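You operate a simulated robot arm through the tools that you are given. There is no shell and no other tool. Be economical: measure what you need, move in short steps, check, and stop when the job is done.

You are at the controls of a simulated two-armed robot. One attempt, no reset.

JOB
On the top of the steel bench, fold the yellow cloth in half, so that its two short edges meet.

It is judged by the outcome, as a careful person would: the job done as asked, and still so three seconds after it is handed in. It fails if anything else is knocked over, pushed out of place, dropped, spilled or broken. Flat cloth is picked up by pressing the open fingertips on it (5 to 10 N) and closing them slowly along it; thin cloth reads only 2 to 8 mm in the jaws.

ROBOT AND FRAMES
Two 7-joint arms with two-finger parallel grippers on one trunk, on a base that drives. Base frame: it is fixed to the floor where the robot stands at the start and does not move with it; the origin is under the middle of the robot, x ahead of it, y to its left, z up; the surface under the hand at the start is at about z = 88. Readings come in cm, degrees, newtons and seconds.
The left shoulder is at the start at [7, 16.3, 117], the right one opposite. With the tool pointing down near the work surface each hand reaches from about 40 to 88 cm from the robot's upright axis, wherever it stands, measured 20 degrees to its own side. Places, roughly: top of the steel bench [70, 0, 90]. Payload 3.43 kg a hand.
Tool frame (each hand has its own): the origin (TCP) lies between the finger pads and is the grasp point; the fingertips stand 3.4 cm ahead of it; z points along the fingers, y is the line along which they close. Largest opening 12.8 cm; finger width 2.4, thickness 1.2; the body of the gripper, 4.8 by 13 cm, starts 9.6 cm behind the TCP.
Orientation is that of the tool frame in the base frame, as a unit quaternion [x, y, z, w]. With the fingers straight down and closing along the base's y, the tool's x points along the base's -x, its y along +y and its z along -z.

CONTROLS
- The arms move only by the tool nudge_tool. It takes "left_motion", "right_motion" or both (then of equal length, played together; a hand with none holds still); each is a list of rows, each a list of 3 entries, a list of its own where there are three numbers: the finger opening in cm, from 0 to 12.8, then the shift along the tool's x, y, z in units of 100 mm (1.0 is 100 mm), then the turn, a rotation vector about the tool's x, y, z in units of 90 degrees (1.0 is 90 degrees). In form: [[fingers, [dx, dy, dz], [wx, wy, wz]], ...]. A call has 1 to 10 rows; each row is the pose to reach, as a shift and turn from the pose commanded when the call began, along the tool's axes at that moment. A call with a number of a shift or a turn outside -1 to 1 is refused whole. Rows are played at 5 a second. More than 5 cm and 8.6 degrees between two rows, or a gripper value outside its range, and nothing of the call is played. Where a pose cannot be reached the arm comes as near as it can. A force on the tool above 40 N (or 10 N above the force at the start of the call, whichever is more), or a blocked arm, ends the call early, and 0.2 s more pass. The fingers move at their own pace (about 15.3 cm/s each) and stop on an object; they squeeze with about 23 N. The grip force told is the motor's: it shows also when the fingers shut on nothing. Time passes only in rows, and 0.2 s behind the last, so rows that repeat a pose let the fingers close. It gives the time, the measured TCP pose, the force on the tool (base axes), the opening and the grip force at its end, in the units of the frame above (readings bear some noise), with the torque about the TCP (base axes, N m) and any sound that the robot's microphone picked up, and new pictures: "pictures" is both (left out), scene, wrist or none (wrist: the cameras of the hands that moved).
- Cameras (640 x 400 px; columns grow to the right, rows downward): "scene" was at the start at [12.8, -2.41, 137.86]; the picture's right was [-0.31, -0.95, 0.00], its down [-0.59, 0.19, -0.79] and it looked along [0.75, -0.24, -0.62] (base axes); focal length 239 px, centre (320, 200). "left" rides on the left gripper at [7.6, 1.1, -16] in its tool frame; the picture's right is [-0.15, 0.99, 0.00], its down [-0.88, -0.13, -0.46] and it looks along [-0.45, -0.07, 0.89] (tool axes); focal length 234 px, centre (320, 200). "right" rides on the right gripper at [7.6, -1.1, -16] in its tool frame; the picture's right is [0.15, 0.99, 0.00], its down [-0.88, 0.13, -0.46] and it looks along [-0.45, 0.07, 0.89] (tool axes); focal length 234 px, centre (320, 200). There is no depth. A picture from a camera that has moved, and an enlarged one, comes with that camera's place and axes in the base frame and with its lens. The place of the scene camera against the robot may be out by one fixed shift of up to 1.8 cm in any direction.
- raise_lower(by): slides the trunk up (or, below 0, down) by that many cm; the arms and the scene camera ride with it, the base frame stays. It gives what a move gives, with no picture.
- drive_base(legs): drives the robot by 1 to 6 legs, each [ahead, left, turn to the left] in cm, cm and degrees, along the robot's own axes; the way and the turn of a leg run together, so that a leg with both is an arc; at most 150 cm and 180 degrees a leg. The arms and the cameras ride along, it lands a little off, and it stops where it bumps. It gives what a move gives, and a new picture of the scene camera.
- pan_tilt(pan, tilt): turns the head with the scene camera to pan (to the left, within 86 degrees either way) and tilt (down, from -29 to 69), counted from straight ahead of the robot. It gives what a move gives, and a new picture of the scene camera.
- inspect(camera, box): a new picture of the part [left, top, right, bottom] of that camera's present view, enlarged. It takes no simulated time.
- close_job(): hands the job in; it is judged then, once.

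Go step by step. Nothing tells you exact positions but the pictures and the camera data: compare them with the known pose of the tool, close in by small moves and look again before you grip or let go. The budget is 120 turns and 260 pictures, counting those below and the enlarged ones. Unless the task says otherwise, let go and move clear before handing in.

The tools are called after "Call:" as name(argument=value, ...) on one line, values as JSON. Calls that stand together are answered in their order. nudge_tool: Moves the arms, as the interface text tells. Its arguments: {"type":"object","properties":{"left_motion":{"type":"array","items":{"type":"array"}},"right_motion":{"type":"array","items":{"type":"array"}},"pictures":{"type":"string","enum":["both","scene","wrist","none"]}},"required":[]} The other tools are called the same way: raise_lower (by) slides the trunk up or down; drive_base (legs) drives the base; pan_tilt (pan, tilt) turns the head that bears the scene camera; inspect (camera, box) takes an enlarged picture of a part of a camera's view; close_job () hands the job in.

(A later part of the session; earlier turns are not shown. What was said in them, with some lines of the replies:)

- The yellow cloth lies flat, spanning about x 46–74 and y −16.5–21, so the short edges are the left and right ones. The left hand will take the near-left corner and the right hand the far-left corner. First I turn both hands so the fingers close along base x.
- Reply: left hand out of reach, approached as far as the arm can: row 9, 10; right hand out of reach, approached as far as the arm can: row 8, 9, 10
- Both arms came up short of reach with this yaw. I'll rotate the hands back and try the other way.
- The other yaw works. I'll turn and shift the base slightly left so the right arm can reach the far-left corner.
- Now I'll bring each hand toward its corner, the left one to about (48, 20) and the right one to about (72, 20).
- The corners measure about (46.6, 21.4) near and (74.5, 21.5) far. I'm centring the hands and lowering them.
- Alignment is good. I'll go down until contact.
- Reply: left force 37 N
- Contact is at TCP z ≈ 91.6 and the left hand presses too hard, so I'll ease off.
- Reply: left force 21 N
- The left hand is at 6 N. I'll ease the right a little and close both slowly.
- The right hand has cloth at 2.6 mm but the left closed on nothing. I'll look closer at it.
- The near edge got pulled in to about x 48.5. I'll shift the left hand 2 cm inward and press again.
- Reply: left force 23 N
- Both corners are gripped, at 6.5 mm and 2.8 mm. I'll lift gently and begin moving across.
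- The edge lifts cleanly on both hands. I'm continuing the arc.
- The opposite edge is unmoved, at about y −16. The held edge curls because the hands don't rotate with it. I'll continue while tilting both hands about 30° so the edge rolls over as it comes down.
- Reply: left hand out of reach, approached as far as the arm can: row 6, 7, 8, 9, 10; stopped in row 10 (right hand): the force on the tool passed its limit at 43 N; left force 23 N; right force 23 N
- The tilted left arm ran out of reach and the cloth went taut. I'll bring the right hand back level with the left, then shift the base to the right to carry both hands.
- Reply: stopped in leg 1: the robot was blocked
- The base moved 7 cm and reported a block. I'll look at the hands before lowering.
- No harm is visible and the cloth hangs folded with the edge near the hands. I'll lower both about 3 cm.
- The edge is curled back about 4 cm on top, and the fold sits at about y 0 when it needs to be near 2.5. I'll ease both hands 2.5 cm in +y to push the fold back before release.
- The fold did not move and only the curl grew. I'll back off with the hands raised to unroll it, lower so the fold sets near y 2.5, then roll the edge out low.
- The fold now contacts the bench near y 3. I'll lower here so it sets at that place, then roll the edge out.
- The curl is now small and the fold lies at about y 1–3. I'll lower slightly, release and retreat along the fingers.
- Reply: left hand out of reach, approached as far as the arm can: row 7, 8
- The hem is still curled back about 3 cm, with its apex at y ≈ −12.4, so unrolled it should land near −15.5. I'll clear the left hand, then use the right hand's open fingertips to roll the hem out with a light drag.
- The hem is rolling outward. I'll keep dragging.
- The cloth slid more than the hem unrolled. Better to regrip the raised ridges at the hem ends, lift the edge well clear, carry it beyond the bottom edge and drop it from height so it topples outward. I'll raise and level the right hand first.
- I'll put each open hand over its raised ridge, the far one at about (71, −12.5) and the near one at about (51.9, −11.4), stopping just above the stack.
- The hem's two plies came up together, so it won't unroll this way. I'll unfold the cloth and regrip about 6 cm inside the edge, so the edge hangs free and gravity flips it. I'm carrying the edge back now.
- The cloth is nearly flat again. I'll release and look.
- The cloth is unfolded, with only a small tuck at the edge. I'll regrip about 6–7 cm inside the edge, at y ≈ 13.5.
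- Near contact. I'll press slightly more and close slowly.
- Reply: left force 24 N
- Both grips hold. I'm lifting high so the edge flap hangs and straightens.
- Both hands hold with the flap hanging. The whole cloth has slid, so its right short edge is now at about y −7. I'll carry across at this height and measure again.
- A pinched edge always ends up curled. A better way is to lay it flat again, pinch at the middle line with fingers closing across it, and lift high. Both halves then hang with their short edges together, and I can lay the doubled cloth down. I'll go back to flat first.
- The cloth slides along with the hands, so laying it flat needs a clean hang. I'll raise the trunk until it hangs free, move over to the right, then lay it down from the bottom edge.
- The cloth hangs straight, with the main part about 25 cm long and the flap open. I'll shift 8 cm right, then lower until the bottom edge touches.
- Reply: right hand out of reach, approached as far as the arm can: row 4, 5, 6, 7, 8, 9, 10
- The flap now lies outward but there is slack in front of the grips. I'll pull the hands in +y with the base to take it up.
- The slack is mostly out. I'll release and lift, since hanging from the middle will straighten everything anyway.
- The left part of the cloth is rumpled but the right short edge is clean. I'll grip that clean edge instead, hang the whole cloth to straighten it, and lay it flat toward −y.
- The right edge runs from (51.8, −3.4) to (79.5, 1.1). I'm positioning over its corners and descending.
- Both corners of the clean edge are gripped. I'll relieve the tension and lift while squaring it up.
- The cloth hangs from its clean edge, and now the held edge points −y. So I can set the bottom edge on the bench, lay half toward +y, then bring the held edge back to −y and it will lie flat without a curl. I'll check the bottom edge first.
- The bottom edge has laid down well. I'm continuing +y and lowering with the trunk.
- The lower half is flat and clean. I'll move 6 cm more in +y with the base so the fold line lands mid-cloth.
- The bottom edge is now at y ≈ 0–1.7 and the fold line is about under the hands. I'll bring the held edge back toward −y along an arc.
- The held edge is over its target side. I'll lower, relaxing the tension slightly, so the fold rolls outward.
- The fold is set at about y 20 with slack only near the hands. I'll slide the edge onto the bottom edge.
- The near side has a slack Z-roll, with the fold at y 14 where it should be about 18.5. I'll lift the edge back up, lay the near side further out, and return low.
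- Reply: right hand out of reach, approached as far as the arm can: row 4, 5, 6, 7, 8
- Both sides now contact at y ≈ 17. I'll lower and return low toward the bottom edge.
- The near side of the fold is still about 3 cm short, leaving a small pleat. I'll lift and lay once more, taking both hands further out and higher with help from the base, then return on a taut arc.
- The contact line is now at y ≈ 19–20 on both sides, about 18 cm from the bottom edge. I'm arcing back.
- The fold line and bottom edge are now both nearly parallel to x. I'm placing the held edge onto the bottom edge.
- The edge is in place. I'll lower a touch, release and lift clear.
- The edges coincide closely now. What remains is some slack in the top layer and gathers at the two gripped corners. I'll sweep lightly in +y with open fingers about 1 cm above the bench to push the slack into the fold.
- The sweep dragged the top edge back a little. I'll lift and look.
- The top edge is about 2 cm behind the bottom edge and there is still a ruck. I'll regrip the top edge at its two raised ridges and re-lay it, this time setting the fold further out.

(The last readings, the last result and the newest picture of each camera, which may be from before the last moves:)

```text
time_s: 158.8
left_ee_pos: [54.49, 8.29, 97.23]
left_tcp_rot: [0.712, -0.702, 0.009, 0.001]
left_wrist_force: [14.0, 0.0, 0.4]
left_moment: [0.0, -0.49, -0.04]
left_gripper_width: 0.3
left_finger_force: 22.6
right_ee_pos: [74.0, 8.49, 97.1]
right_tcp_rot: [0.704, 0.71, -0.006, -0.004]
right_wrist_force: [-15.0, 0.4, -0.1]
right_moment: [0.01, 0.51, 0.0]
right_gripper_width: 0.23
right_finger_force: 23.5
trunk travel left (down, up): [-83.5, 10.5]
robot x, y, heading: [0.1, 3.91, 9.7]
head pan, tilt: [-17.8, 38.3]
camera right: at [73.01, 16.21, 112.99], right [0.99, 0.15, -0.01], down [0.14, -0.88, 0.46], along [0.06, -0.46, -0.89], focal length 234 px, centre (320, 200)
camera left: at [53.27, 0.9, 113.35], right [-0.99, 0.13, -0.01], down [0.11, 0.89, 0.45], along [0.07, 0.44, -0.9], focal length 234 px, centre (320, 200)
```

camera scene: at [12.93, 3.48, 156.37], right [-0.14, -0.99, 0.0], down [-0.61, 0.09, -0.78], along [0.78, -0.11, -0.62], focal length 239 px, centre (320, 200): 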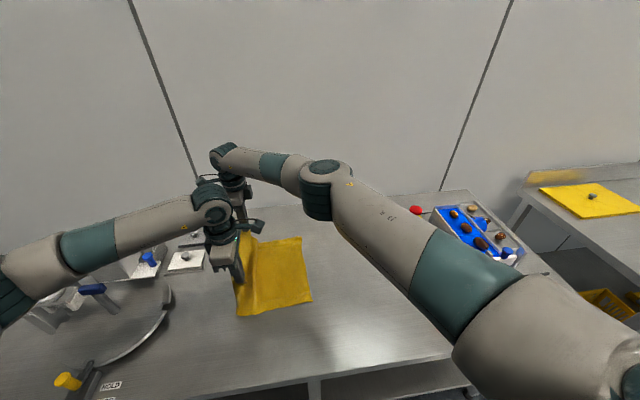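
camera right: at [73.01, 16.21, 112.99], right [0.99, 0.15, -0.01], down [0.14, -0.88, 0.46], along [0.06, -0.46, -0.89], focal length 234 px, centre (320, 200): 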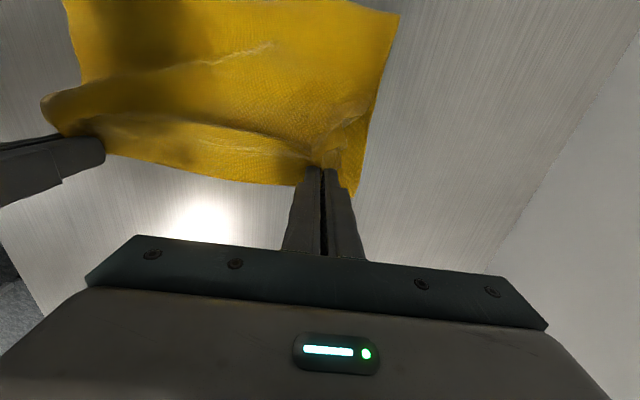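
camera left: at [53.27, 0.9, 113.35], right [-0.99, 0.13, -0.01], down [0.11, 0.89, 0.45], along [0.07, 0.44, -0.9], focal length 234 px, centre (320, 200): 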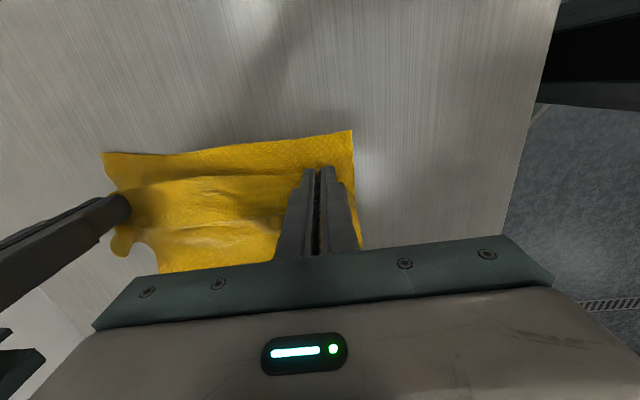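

Only the top layer is gripped. I'll lay further out this time, using the base.

Call:
nudge_tool(left_motion=[[0, [-0.05, 0, -0.15], [0, 0, 0]], [0, [-0.12, 0, -0.3], [0, 0, 0]], [0, [-0.22, 0, -0.45], [0, 0, 0]], [0, [-0.34, 0, -0.6], [0, 0, 0]], [0, [-0.46, 0, -0.75], [0, 0, 0]], [0, [-0.6, 0, -0.85], [0, 0, 0]], [0, [-0.75, 0, -0.95], [0, 0, 0]], [0, [-0.9, 0, -1.0], [0, 0, 0]]], right_motion=[[0, [0.05, -0.05, -0.15], [0, 0, 0]], [0, [0.12, -0.06, -0.3], [0, 0, 0]], [0, [0.22, -0.06, -0.45], [0, 0, 0]], [0, [0.34, -0.06, -0.6], [0, 0, 0]], [0, [0.46, -0.06, -0.75], [0, 0, 0]], [0, [0.6, -0.06, -0.85], [0, 0, 0]], [0, [0.75, -0.06, -0.95], [0, 0, 0]], [0, [0.9, -0.06, -1.0], [0, 0, 0]]], pictures="none")

Call:
drive_base(legs=[[1.2, 7, 0]])

Call:
nudge_tool(left_motion=[[0, [-0.1, 0, 0], [0, 0, 0]], [0, [-0.2, 0, 0], [0, 0, 0]], [0, [-0.35, 0, 0.0], [0, 0, 0]], [0, [-0.4, 0, 0.1], [0, 0, 0]], [0, [-0.4, 0, 0.25], [0, 0, 0]], [0, [-0.4, 0, 0.25], [0, 0, 0]]], right_motion=[[0, [0.1, 0, 0], [0, 0, 0]], [0, [0.2, 0, 0], [0, 0, 0]], [0, [0.25, 0, 0.0], [0, 0, 0]], [0, [0.3, 0, 0.1], [0, 0, 0]], [0, [0.3, 0, 0.25], [0, 0, 0]], [0, [0.3, 0, 0.25], [0, 0, 0]]], pictures="wrist")

```text
time_s: 160.6
left_ee_pos: [54.24, 17.47, 107.06]
left_tcp_rot: [0.712, -0.702, 0.008, 0.001]
left_wrist_force: [7.0, -0.1, -0.4]
left_moment: [0.0, -0.29, 0.01]
left_gripper_width: 0.29
left_finger_force: 22.5
right_ee_pos: [73.49, 17.81, 107.13]
right_tcp_rot: [0.705, 0.709, -0.006, -0.003]
right_wrist_force: [-6.8, 1.4, -0.4]
right_moment: [-0.03, 0.24, 0.0]
right_gripper_width: 0.25
right_finger_force: 23.3
trunk travel left (down, up): [-83.5, 10.5]
robot x, y, heading: [-0.2, 3.76, 9.7]
head pan, tilt: [-17.8, 38.3]
```

```text
time_s: 161.6
left_ee_pos: [54.26, 23.95, 107.11]
left_tcp_rot: [0.712, -0.702, 0.008, 0.0]
left_wrist_force: [7.6, -0.6, -0.1]
left_moment: [-0.01, -0.23, -0.03]
left_gripper_width: 0.32
left_finger_force: 22.9
right_ee_pos: [73.5, 24.22, 107.18]
right_tcp_rot: [0.706, 0.708, -0.006, -0.004]
right_wrist_force: [-6.9, -0.8, -0.1]
right_moment: [0.03, 0.25, -0.01]
right_gripper_width: 0.22
right_finger_force: 22.8
trunk travel left (down, up): [-83.5, 10.5]
robot x, y, heading: [-0.21, 10.73, 9.9]
head pan, tilt: [-17.8, 38.3]
camera scene: at [12.92, 10.25, 156.37], right [-0.14, -0.99, 0.0], down [-0.61, 0.09, -0.78], along [0.78, -0.11, -0.62], focal length 239 px, centre (320, 200)
```

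scene: 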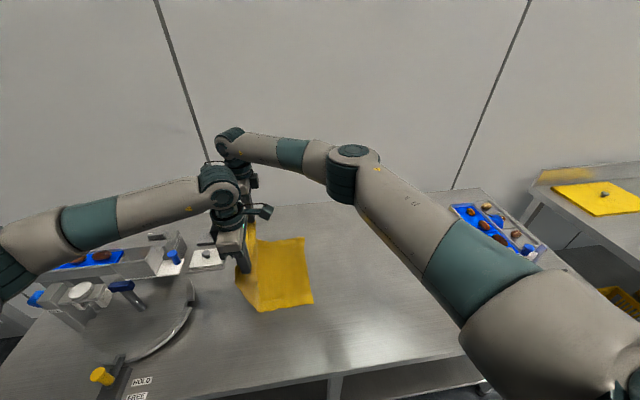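

```text
time_s: 163.0
left_ee_pos: [54.2, 28.33, 104.53]
left_tcp_rot: [0.712, -0.702, 0.008, 0.001]
left_wrist_force: [6.5, -0.7, -1.1]
left_moment: [-0.03, -0.25, -0.02]
left_gripper_width: 0.29
left_finger_force: 23.2
right_ee_pos: [73.51, 27.52, 104.63]
right_tcp_rot: [0.706, 0.709, -0.007, -0.003]
right_wrist_force: [-7.0, 0.4, -1.0]
right_moment: [0.01, 0.22, -0.02]
right_gripper_width: 0.22
right_finger_force: 23.3
trunk travel left (down, up): [-83.5, 10.5]
robot x, y, heading: [-0.03, 10.79, 9.5]
head pan, tilt: [-17.8, 38.3]
camera right: at [72.43, 35.23, 120.46], right [0.99, 0.15, -0.01], down [0.14, -0.88, 0.46], along [0.06, -0.46, -0.89], focal length 234 px, centre (320, 200)
camera left: at [53.04, 20.98, 120.71], right [-0.99, 0.13, -0.01], down [0.11, 0.89, 0.45], along [0.07, 0.44, -0.9], focal length 234 px, centre (320, 200)
```

right: 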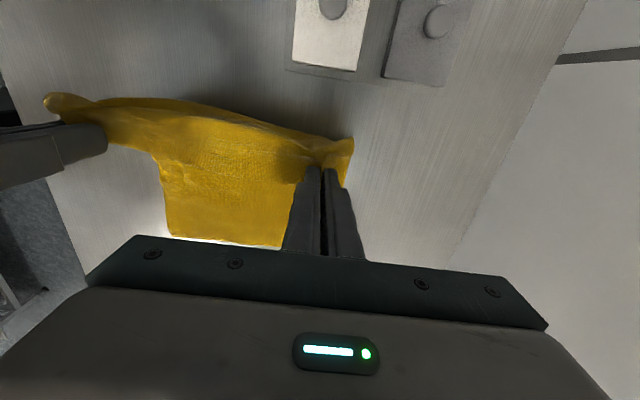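
left: 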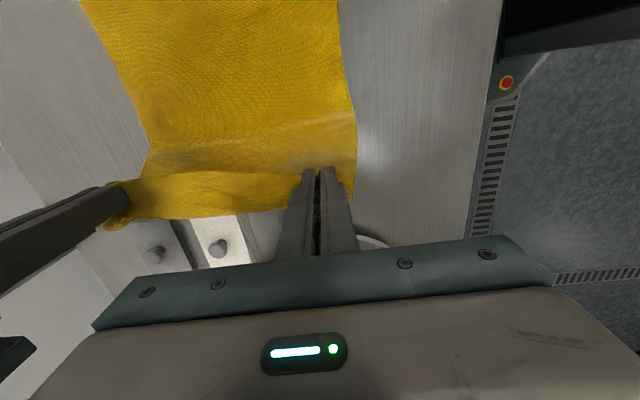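

Contact is about 18 cm out from the edge. I'll lower 4 cm here to lay a little more, then return.

Call:
nudge_tool(left_motion=[[0, [0, 0, 0.1], [0, 0, 0]], [0, [0, 0, 0.2], [0, 0, 0]], [0, [0, 0, 0.3], [0, 0, 0]], [0, [0.05, 0, 0.4], [0, 0, 0]], [0, [0.15, 0, 0.4], [0, 0, 0]], [0, [0.27, 0, 0.36], [0, 0, 0]], [0, [0.4, 0, 0.3], [0, 0, 0]], [0, [0.55, 0, 0.25], [0, 0, 0]], [0, [0.7, 0, 0.25], [0, 0, 0]], [0, [0.85, 0, 0.25], [0, 0, 0]]], right_motion=[[0, [0, -0.02, 0.1], [0, 0, 0]], [0, [0, -0.04, 0.2], [0, 0, 0]], [0, [0, -0.05, 0.3], [0, 0, 0]], [0, [-0.05, -0.05, 0.4], [0, 0, 0]], [0, [-0.15, -0.05, 0.4], [0, 0, 0]], [0, [-0.27, -0.05, 0.36], [0, 0, 0]], [0, [-0.4, -0.05, 0.3], [0, 0, 0]], [0, [-0.53, -0.05, 0.25], [0, 0, 0]], [0, [-0.66, -0.05, 0.25], [0, 0, 0]], [0, [-0.78, -0.05, 0.25], [0, 0, 0]]], pictures="wrist")

```text
time_s: 165.2
left_ee_pos: [54.49, 19.66, 102.2]
left_tcp_rot: [0.712, -0.702, 0.008, 0.001]
left_wrist_force: [0.8, 0.0, 0.0]
left_moment: [0.01, 0.01, 0.0]
left_gripper_width: 0.28
left_finger_force: 23.2
right_ee_pos: [72.97, 19.72, 102.15]
right_tcp_rot: [0.705, 0.709, -0.006, -0.004]
right_wrist_force: [0.2, -0.1, -0.1]
right_moment: [0.02, -0.05, 0.0]
right_gripper_width: 0.22
right_finger_force: 22.8
trunk travel left (down, up): [-83.5, 10.5]
robot x, y, heading: [-0.33, 10.86, 9.6]
head pan, tilt: [-17.8, 38.3]
camera right: at [71.97, 27.23, 118.06], right [0.99, 0.15, -0.01], down [0.14, -0.88, 0.46], along [0.06, -0.45, -0.89], focal length 234 px, centre (320, 200)
camera left: at [53.23, 12.24, 118.26], right [-0.99, 0.13, -0.01], down [0.11, 0.89, 0.45], along [0.07, 0.44, -0.89], focal length 234 px, centre (320, 200)
```

right: 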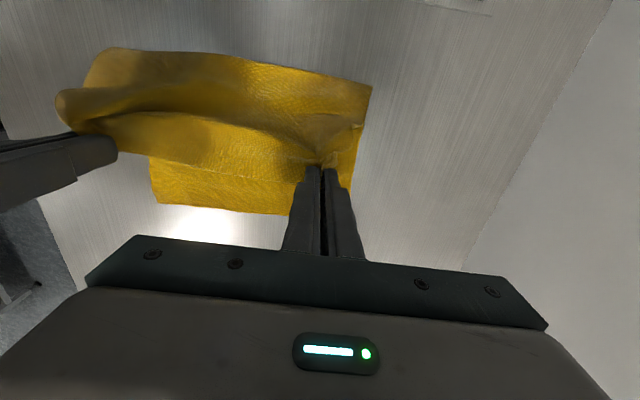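
left: 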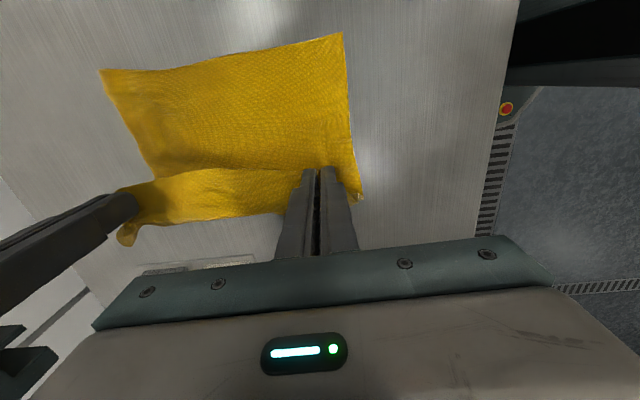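

The fold is now about 18.5–19.5 cm from the bottom edge, which is at y ≈ 7.6. I'm placing the held edge there.

Call:
nudge_tool(left_motion=[[0, [0.1, 0, 0], [0, 0, 0]], [0, [0.2, 0, 0.02], [0, 0, 0]], [0, [0.3, 0, 0.05], [0, 0, 0]], [0, [0.4, 0, 0.08], [0, 0, 0]], [0, [0.5, 0, 0.12], [0, 0, 0]], [0, [0.6, 0, 0.17], [0, 0, 0]], [0, [0.7, 0, 0.24], [0, 0, 0]], [0, [0.8, 0, 0.34], [0, 0, 0]], [0, [0.88, 0, 0.44], [0, 0, 0]], [0, [0.95, 0, 0.54], [0, 0, 0]]], right_motion=[[0, [-0.1, 0, 0], [0, 0, 0]], [0, [-0.2, 0, 0.02], [0, 0, 0]], [0, [-0.3, 0.02, 0.05], [0, 0, 0]], [0, [-0.4, 0.03, 0.08], [0, 0, 0]], [0, [-0.5, 0.04, 0.12], [0, 0, 0]], [0, [-0.6, 0.05, 0.17], [0, 0, 0]], [0, [-0.7, 0.06, 0.24], [0, 0, 0]], [0, [-0.8, 0.07, 0.34], [0, 0, 0]], [0, [-0.88, 0.08, 0.44], [0, 0, 0]], [0, [-0.95, 0.09, 0.54], [0, 0, 0]]], pictures="none")

Call:
nudge_tool(left_motion=[[0, [0.05, 0, 0.1], [0, 0, 0]], [0, [0.1, 0, 0.2], [0, 0, 0]], [0, [0.15, 0, 0.3], [0, 0, 0]], [0, [0.17, 0, 0.4], [0, 0, 0]], [0, [0.17, 0, 0.43], [0, 0, 0]]], right_motion=[[0, [-0.05, 0.02, 0.1], [0, 0, 0]], [0, [-0.1, 0.04, 0.2], [0, 0, 0]], [0, [-0.15, 0.05, 0.3], [0, 0, 0]], [0, [-0.18, 0.05, 0.4], [0, 0, 0]], [0, [-0.18, 0.05, 0.43], [0, 0, 0]]], pictures="wrist")

```text
time_s: 167.4
left_ee_pos: [54.58, 10.02, 96.74]
left_tcp_rot: [0.712, -0.702, 0.009, 0.0]
left_wrist_force: [4.6, -0.8, 1.1]
left_moment: [0.02, -0.16, 0.0]
left_gripper_width: 0.31
left_finger_force: 22.8
right_ee_pos: [73.75, 10.08, 96.66]
right_tcp_rot: [0.705, 0.709, -0.007, -0.004]
right_wrist_force: [-5.8, 0.6, 0.7]
right_moment: [0.01, 0.22, 0.04]
right_gripper_width: 0.24
right_finger_force: 22.8
trunk travel left (down, up): [-83.5, 10.5]
robot x, y, heading: [-0.37, 10.8, 9.5]
head pan, tilt: [-17.8, 38.3]
```

```text
time_s: 168.6
left_ee_pos: [54.74, 8.37, 92.55]
left_tcp_rot: [0.712, -0.702, 0.01, 0.001]
left_wrist_force: [12.8, 0.5, -0.3]
left_moment: [0.01, -0.5, -0.06]
left_gripper_width: 0.31
left_finger_force: 22.7
right_ee_pos: [74.34, 8.36, 92.48]
right_tcp_rot: [0.706, 0.709, -0.007, -0.003]
right_wrist_force: [-14.0, -0.1, 0.5]
right_moment: [0.04, 0.48, 0.01]
right_gripper_width: 0.24
right_finger_force: 23.4
trunk travel left (down, up): [-83.5, 10.5]
robot x, y, heading: [0.39, 10.67, 9.7]
head pan, tilt: [-17.8, 38.3]
camera right: at [73.23, 16.03, 108.34], right [0.99, 0.15, -0.02], down [0.14, -0.88, 0.46], along [0.06, -0.45, -0.89], focal length 234 px, centre (320, 200)
camera left: at [53.47, 1.02, 108.71], right [-0.99, 0.13, -0.01], down [0.11, 0.89, 0.45], along [0.07, 0.44, -0.9], focal length 234 px, centre (320, 200)
```

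right: 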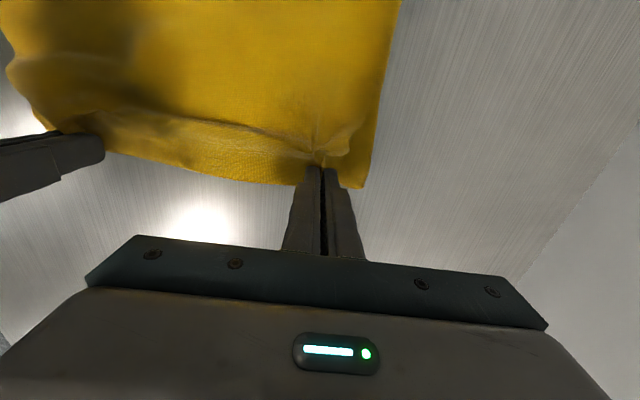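
left: 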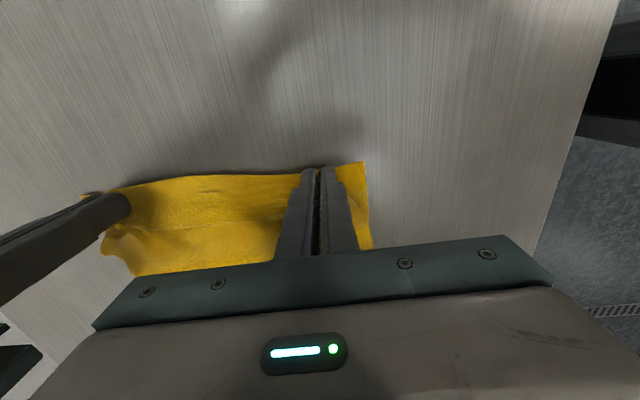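

The edges coincide. I'll nudge 0.4 cm, release, then use the closed fingertips on each gather and open them to spread the corners.

Call:
nudge_tool(left_motion=[[0, [0.04, 0, 0.05], [0, 0, 0]], [0.7, [0.04, 0, 0.05], [0, 0, 0]], [1.5, [0.04, 0, 0.05], [0, 0, 0]], [2.0, [0.04, 0, -0.05], [0, 0, 0]], [2.0, [0.04, 0, -0.25], [0, 0, 0]], [0, [0.04, 0, -0.3], [0, 0, 0]], [0, [0.04, 0, -0.3], [0, 0, 0]]], right_motion=[[0, [-0.04, 0, 0.05], [0, 0, 0]], [0.7, [-0.04, 0, 0.05], [0, 0, 0]], [1.5, [-0.04, 0, 0.05], [0, 0, 0]], [2.0, [-0.04, 0, -0.05], [0, 0, 0]], [2.0, [-0.04, 0, -0.25], [0, 0, 0]], [0, [-0.04, 0, -0.3], [0, 0, 0]], [0, [-0.04, 0, -0.3], [0, 0, 0]]], pictures="wrist")

```text
time_s: 170.2
left_ee_pos: [54.57, 7.98, 95.61]
left_tcp_rot: [0.712, -0.702, 0.008, -0.001]
left_wrist_force: [1.0, -0.5, 0.4]
left_moment: [-0.02, 0.01, 0.0]
left_gripper_width: 0.02
left_finger_force: 23.4
right_ee_pos: [74.42, 8.01, 95.41]
right_tcp_rot: [0.706, 0.708, -0.007, -0.002]
right_wrist_force: [-0.7, 0.2, 0.5]
right_moment: [0.01, 0.0, -0.01]
right_gripper_width: 0.0
right_finger_force: 23.4
trunk travel left (down, up): [-83.5, 10.5]
robot x, y, heading: [-0.39, 10.68, 9.5]
head pan, tilt: [-17.8, 38.3]
camera right: at [73.31, 15.63, 111.42], right [0.99, 0.15, -0.01], down [0.14, -0.88, 0.46], along [0.06, -0.45, -0.89], focal length 234 px, centre (320, 200)
camera left: at [53.42, 0.65, 111.72], right [-0.99, 0.13, -0.01], down [0.11, 0.89, 0.45], along [0.07, 0.44, -0.9], focal length 234 px, centre (320, 200)
```

right: 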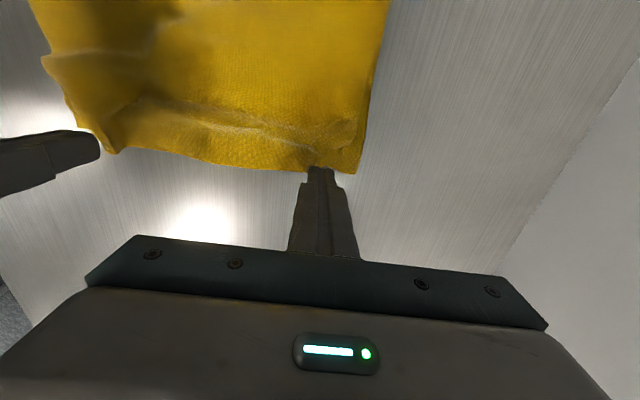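
left: 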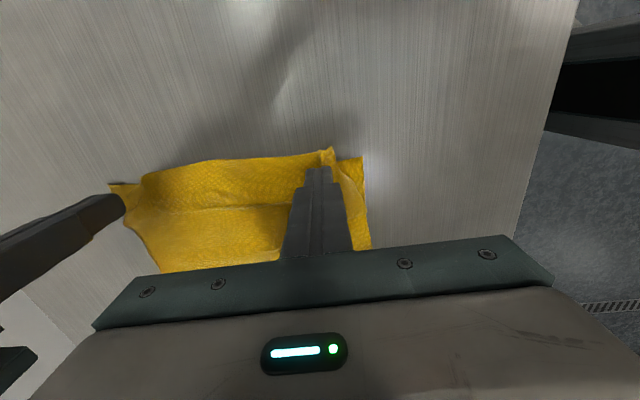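

Call:
nudge_tool(left_motion=[[0, [0, 0, 0.2], [0, 0, 0]], [0, [0, 0, 0.34], [0, 0, 0]], [0.3, [0, 0, 0.385], [0, 0, 0]], [1, [0, 0, 0.39], [0, 0, 0]], [2, [0, 0, 0.39], [0, 0, 0]], [3, [0, 0, 0.39], [0, 0, 0]], [4, [0, 0, 0.39], [0, 0, 0]], [5, [0, 0, 0.39], [0, 0, 0]], [5, [0, 0, 0.2], [0, 0, 0]], [5, [0, 0, -0.1], [0, 0, 0]]], right_motion=[[0, [0, 0, 0.2], [0, 0, 0]], [0, [0, 0, 0.33], [0, 0, 0]], [0.3, [0, 0, 0.365], [0, 0, 0]], [1, [0, 0, 0.37], [0, 0, 0]], [2, [0, 0, 0.37], [0, 0, 0]], [3, [0, 0, 0.37], [0, 0, 0]], [4, [0, 0, 0.37], [0, 0, 0]], [5, [0, 0, 0.37], [0, 0, 0]], [5, [0, 0, 0.2], [0, 0, 0]], [5, [0, 0, -0.1], [0, 0, 0]]], pictures="none")

Call:
nudge_tool(left_motion=[[5, [0, 0, -0.2], [0, 0, 0]], [5, [0, 0, -0.4], [0, 0, 0]], [5, [0, 0, -0.6], [0, 0, 0]], [5, [0, 0, -0.8], [0, 0, 0]]], right_motion=[[5, [0, 0, -0.2], [0, 0, 0]], [5, [0, 0, -0.4], [0, 0, 0]], [5, [0, 0, -0.6], [0, 0, 0]], [5, [0, 0, -0.8], [0, 0, 0]]], pictures="both")

```text
time_s: 172.4
left_ee_pos: [54.4, 8.02, 96.67]
left_tcp_rot: [0.711, -0.703, 0.007, 0.0]
left_wrist_force: [1.3, -0.5, 0.7]
left_moment: [0.0, 0.0, -0.03]
left_gripper_width: 4.98
left_finger_force: 0.1
right_ee_pos: [74.21, 7.95, 96.64]
right_tcp_rot: [0.706, 0.709, -0.006, -0.004]
right_wrist_force: [0.1, 0.3, -0.6]
right_moment: [0.0, -0.03, -0.04]
right_gripper_width: 5.0
right_finger_force: 0.0
trunk travel left (down, up): [-83.5, 10.5]
robot x, y, heading: [-0.53, 10.89, 9.7]
head pan, tilt: [-17.8, 38.3]
```

```text
time_s: 173.4
left_ee_pos: [54.4, 8.12, 104.61]
left_tcp_rot: [0.712, -0.702, 0.009, 0.001]
left_wrist_force: [0.3, -0.1, 0.2]
left_moment: [0.02, -0.02, -0.01]
left_gripper_width: 5.03
left_finger_force: 0.0
right_ee_pos: [74.31, 7.94, 104.59]
right_tcp_rot: [0.705, 0.709, -0.007, -0.003]
right_wrist_force: [-0.8, -0.2, 0.2]
right_moment: [-0.02, 0.0, -0.02]
right_gripper_width: 4.99
right_finger_force: 0.0
trunk travel left (down, up): [-83.5, 10.5]
robot x, y, heading: [-0.23, 10.79, 9.8]
head pan, tilt: [-17.8, 38.3]
camera scene: at [12.83, 10.72, 156.36], right [-0.14, -0.99, 0.0], down [-0.61, 0.09, -0.79], along [0.78, -0.11, -0.62], focal length 239 px, centre (320, 200)
camera right: at [73.3, 15.66, 120.45], right [0.99, 0.15, -0.01], down [0.14, -0.88, 0.46], along [0.06, -0.45, -0.89], focal length 234 px, centre (320, 200)
camera left: at [53.23, 0.71, 120.75], right [-0.99, 0.13, -0.01], down [0.11, 0.89, 0.45], along [0.07, 0.44, -0.9], focal length 234 px, centre (320, 200)
```

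scene: 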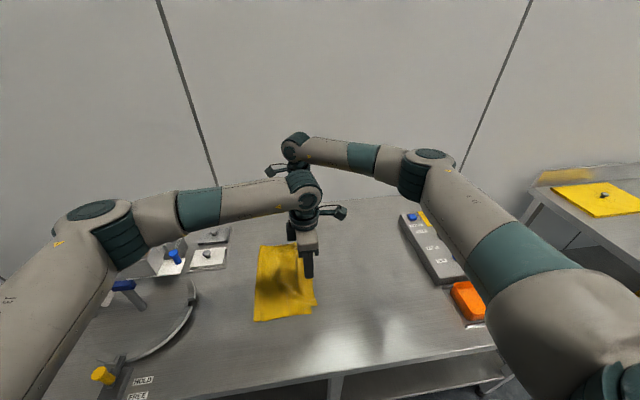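
right: 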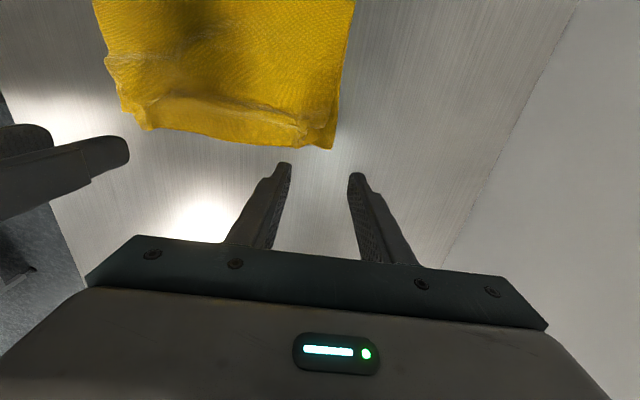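
left: 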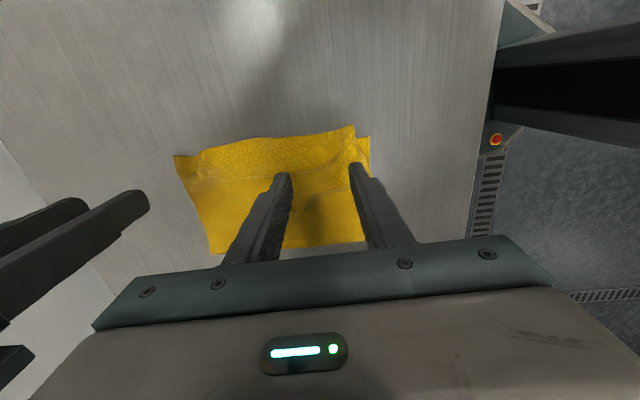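

It looks good. I'll drive the hands clear and check the whole thing.

Call:
drive_base(legs=[[-4, -14, 0]])

Call:
inspect(camera="scene", box=[140, 210, 300, 350])

Call:
inspect(camera="left", box=[120, 180, 420, 400])

```text
time_s: 174.8
left_ee_pos: [52.78, -6.27, 104.45]
left_tcp_rot: [0.713, -0.701, 0.008, 0.001]
left_wrist_force: [-0.1, -0.4, 0.1]
left_moment: [-0.05, 0.01, -0.01]
left_gripper_width: 4.99
left_finger_force: 0.1
right_ee_pos: [72.73, -6.4, 104.42]
right_tcp_rot: [0.706, 0.708, -0.007, -0.004]
right_wrist_force: [-0.4, -0.6, 0.1]
right_moment: [-0.02, 0.0, 0.03]
right_gripper_width: 5.0
right_finger_force: 0.1
trunk travel left (down, up): [-83.5, 10.5]
robot x, y, heading: [-1.92, -3.69, 9.9]
head pan, tilt: [-17.8, 38.3]
camera scene: at [11.32, -3.52, 156.36], right [-0.14, -0.99, 0.0], down [-0.61, 0.09, -0.79], along [0.78, -0.11, -0.62], focal length 239 px, centre (320, 200)
```

scene: 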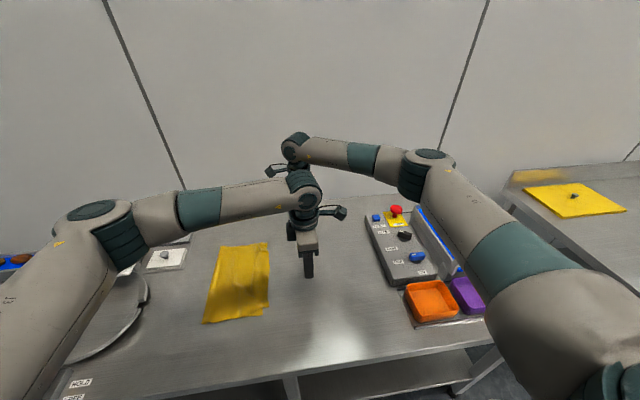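

```text
2.86 times, centred on (220, 280) of scene
camera zoom: at [11.32, -3.52, 156.36], right [-0.14, -0.99, 0.0], down [-0.61, 0.09, -0.79], along [0.78, -0.11, -0.62], focal length 684 px, centre (606, -29)
```

zoom: 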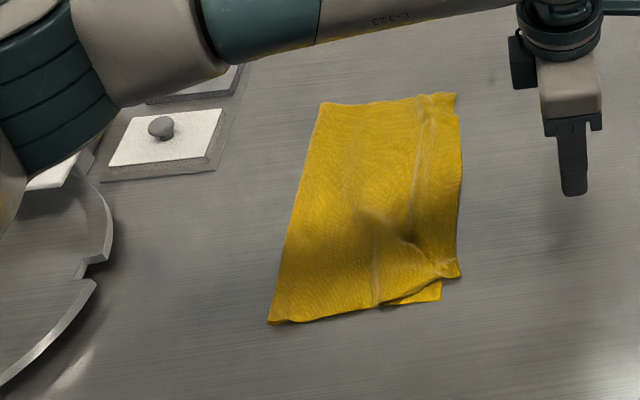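

```text
1.82 times, centred on (270, 290) of left
camera zoom: at [51.7, -13.6, 120.68], right [-0.99, 0.13, -0.01], down [0.11, 0.89, 0.44], along [0.07, 0.44, -0.9], focal length 426 px, centre (411, 36)
```

zoom: 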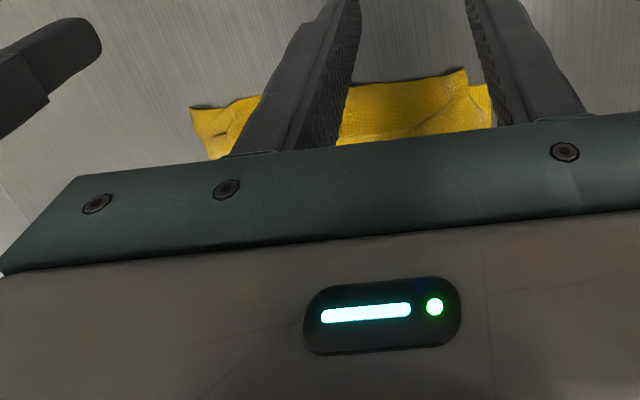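

The cloth is folded in half: the two short edges meet within about 1–2 cm, with light wrinkles in the top layer. The hands are empty and clear, and nothing else on the bench looks disturbed, so I'm handing in.

Call:
close_job()

```text
The job is handed in.
```

I folded the yellow cloth in half on the steel bench and handed the job in. The short edges meet to within about 1–2 cm, but the fold isn't crisp.

- **Slack:** the top layer has a small ruck. The folded width is about 16.5 cm, against about 18.7 cm for an exact half.
- **Corners:** the two top corners sit about 1–2 cm inside the bottom ones, where the fingers gathered the cloth.
- **Position:** the whole cloth slid left during the work. It now lies at roughly x 47–75, y 7–25.

Both hands are empty and clear, and I saw nothing else moved in the last pictures. The first drive of the base reported being blocked after about 7 cm, but the pictures afterwards showed nothing out of place.
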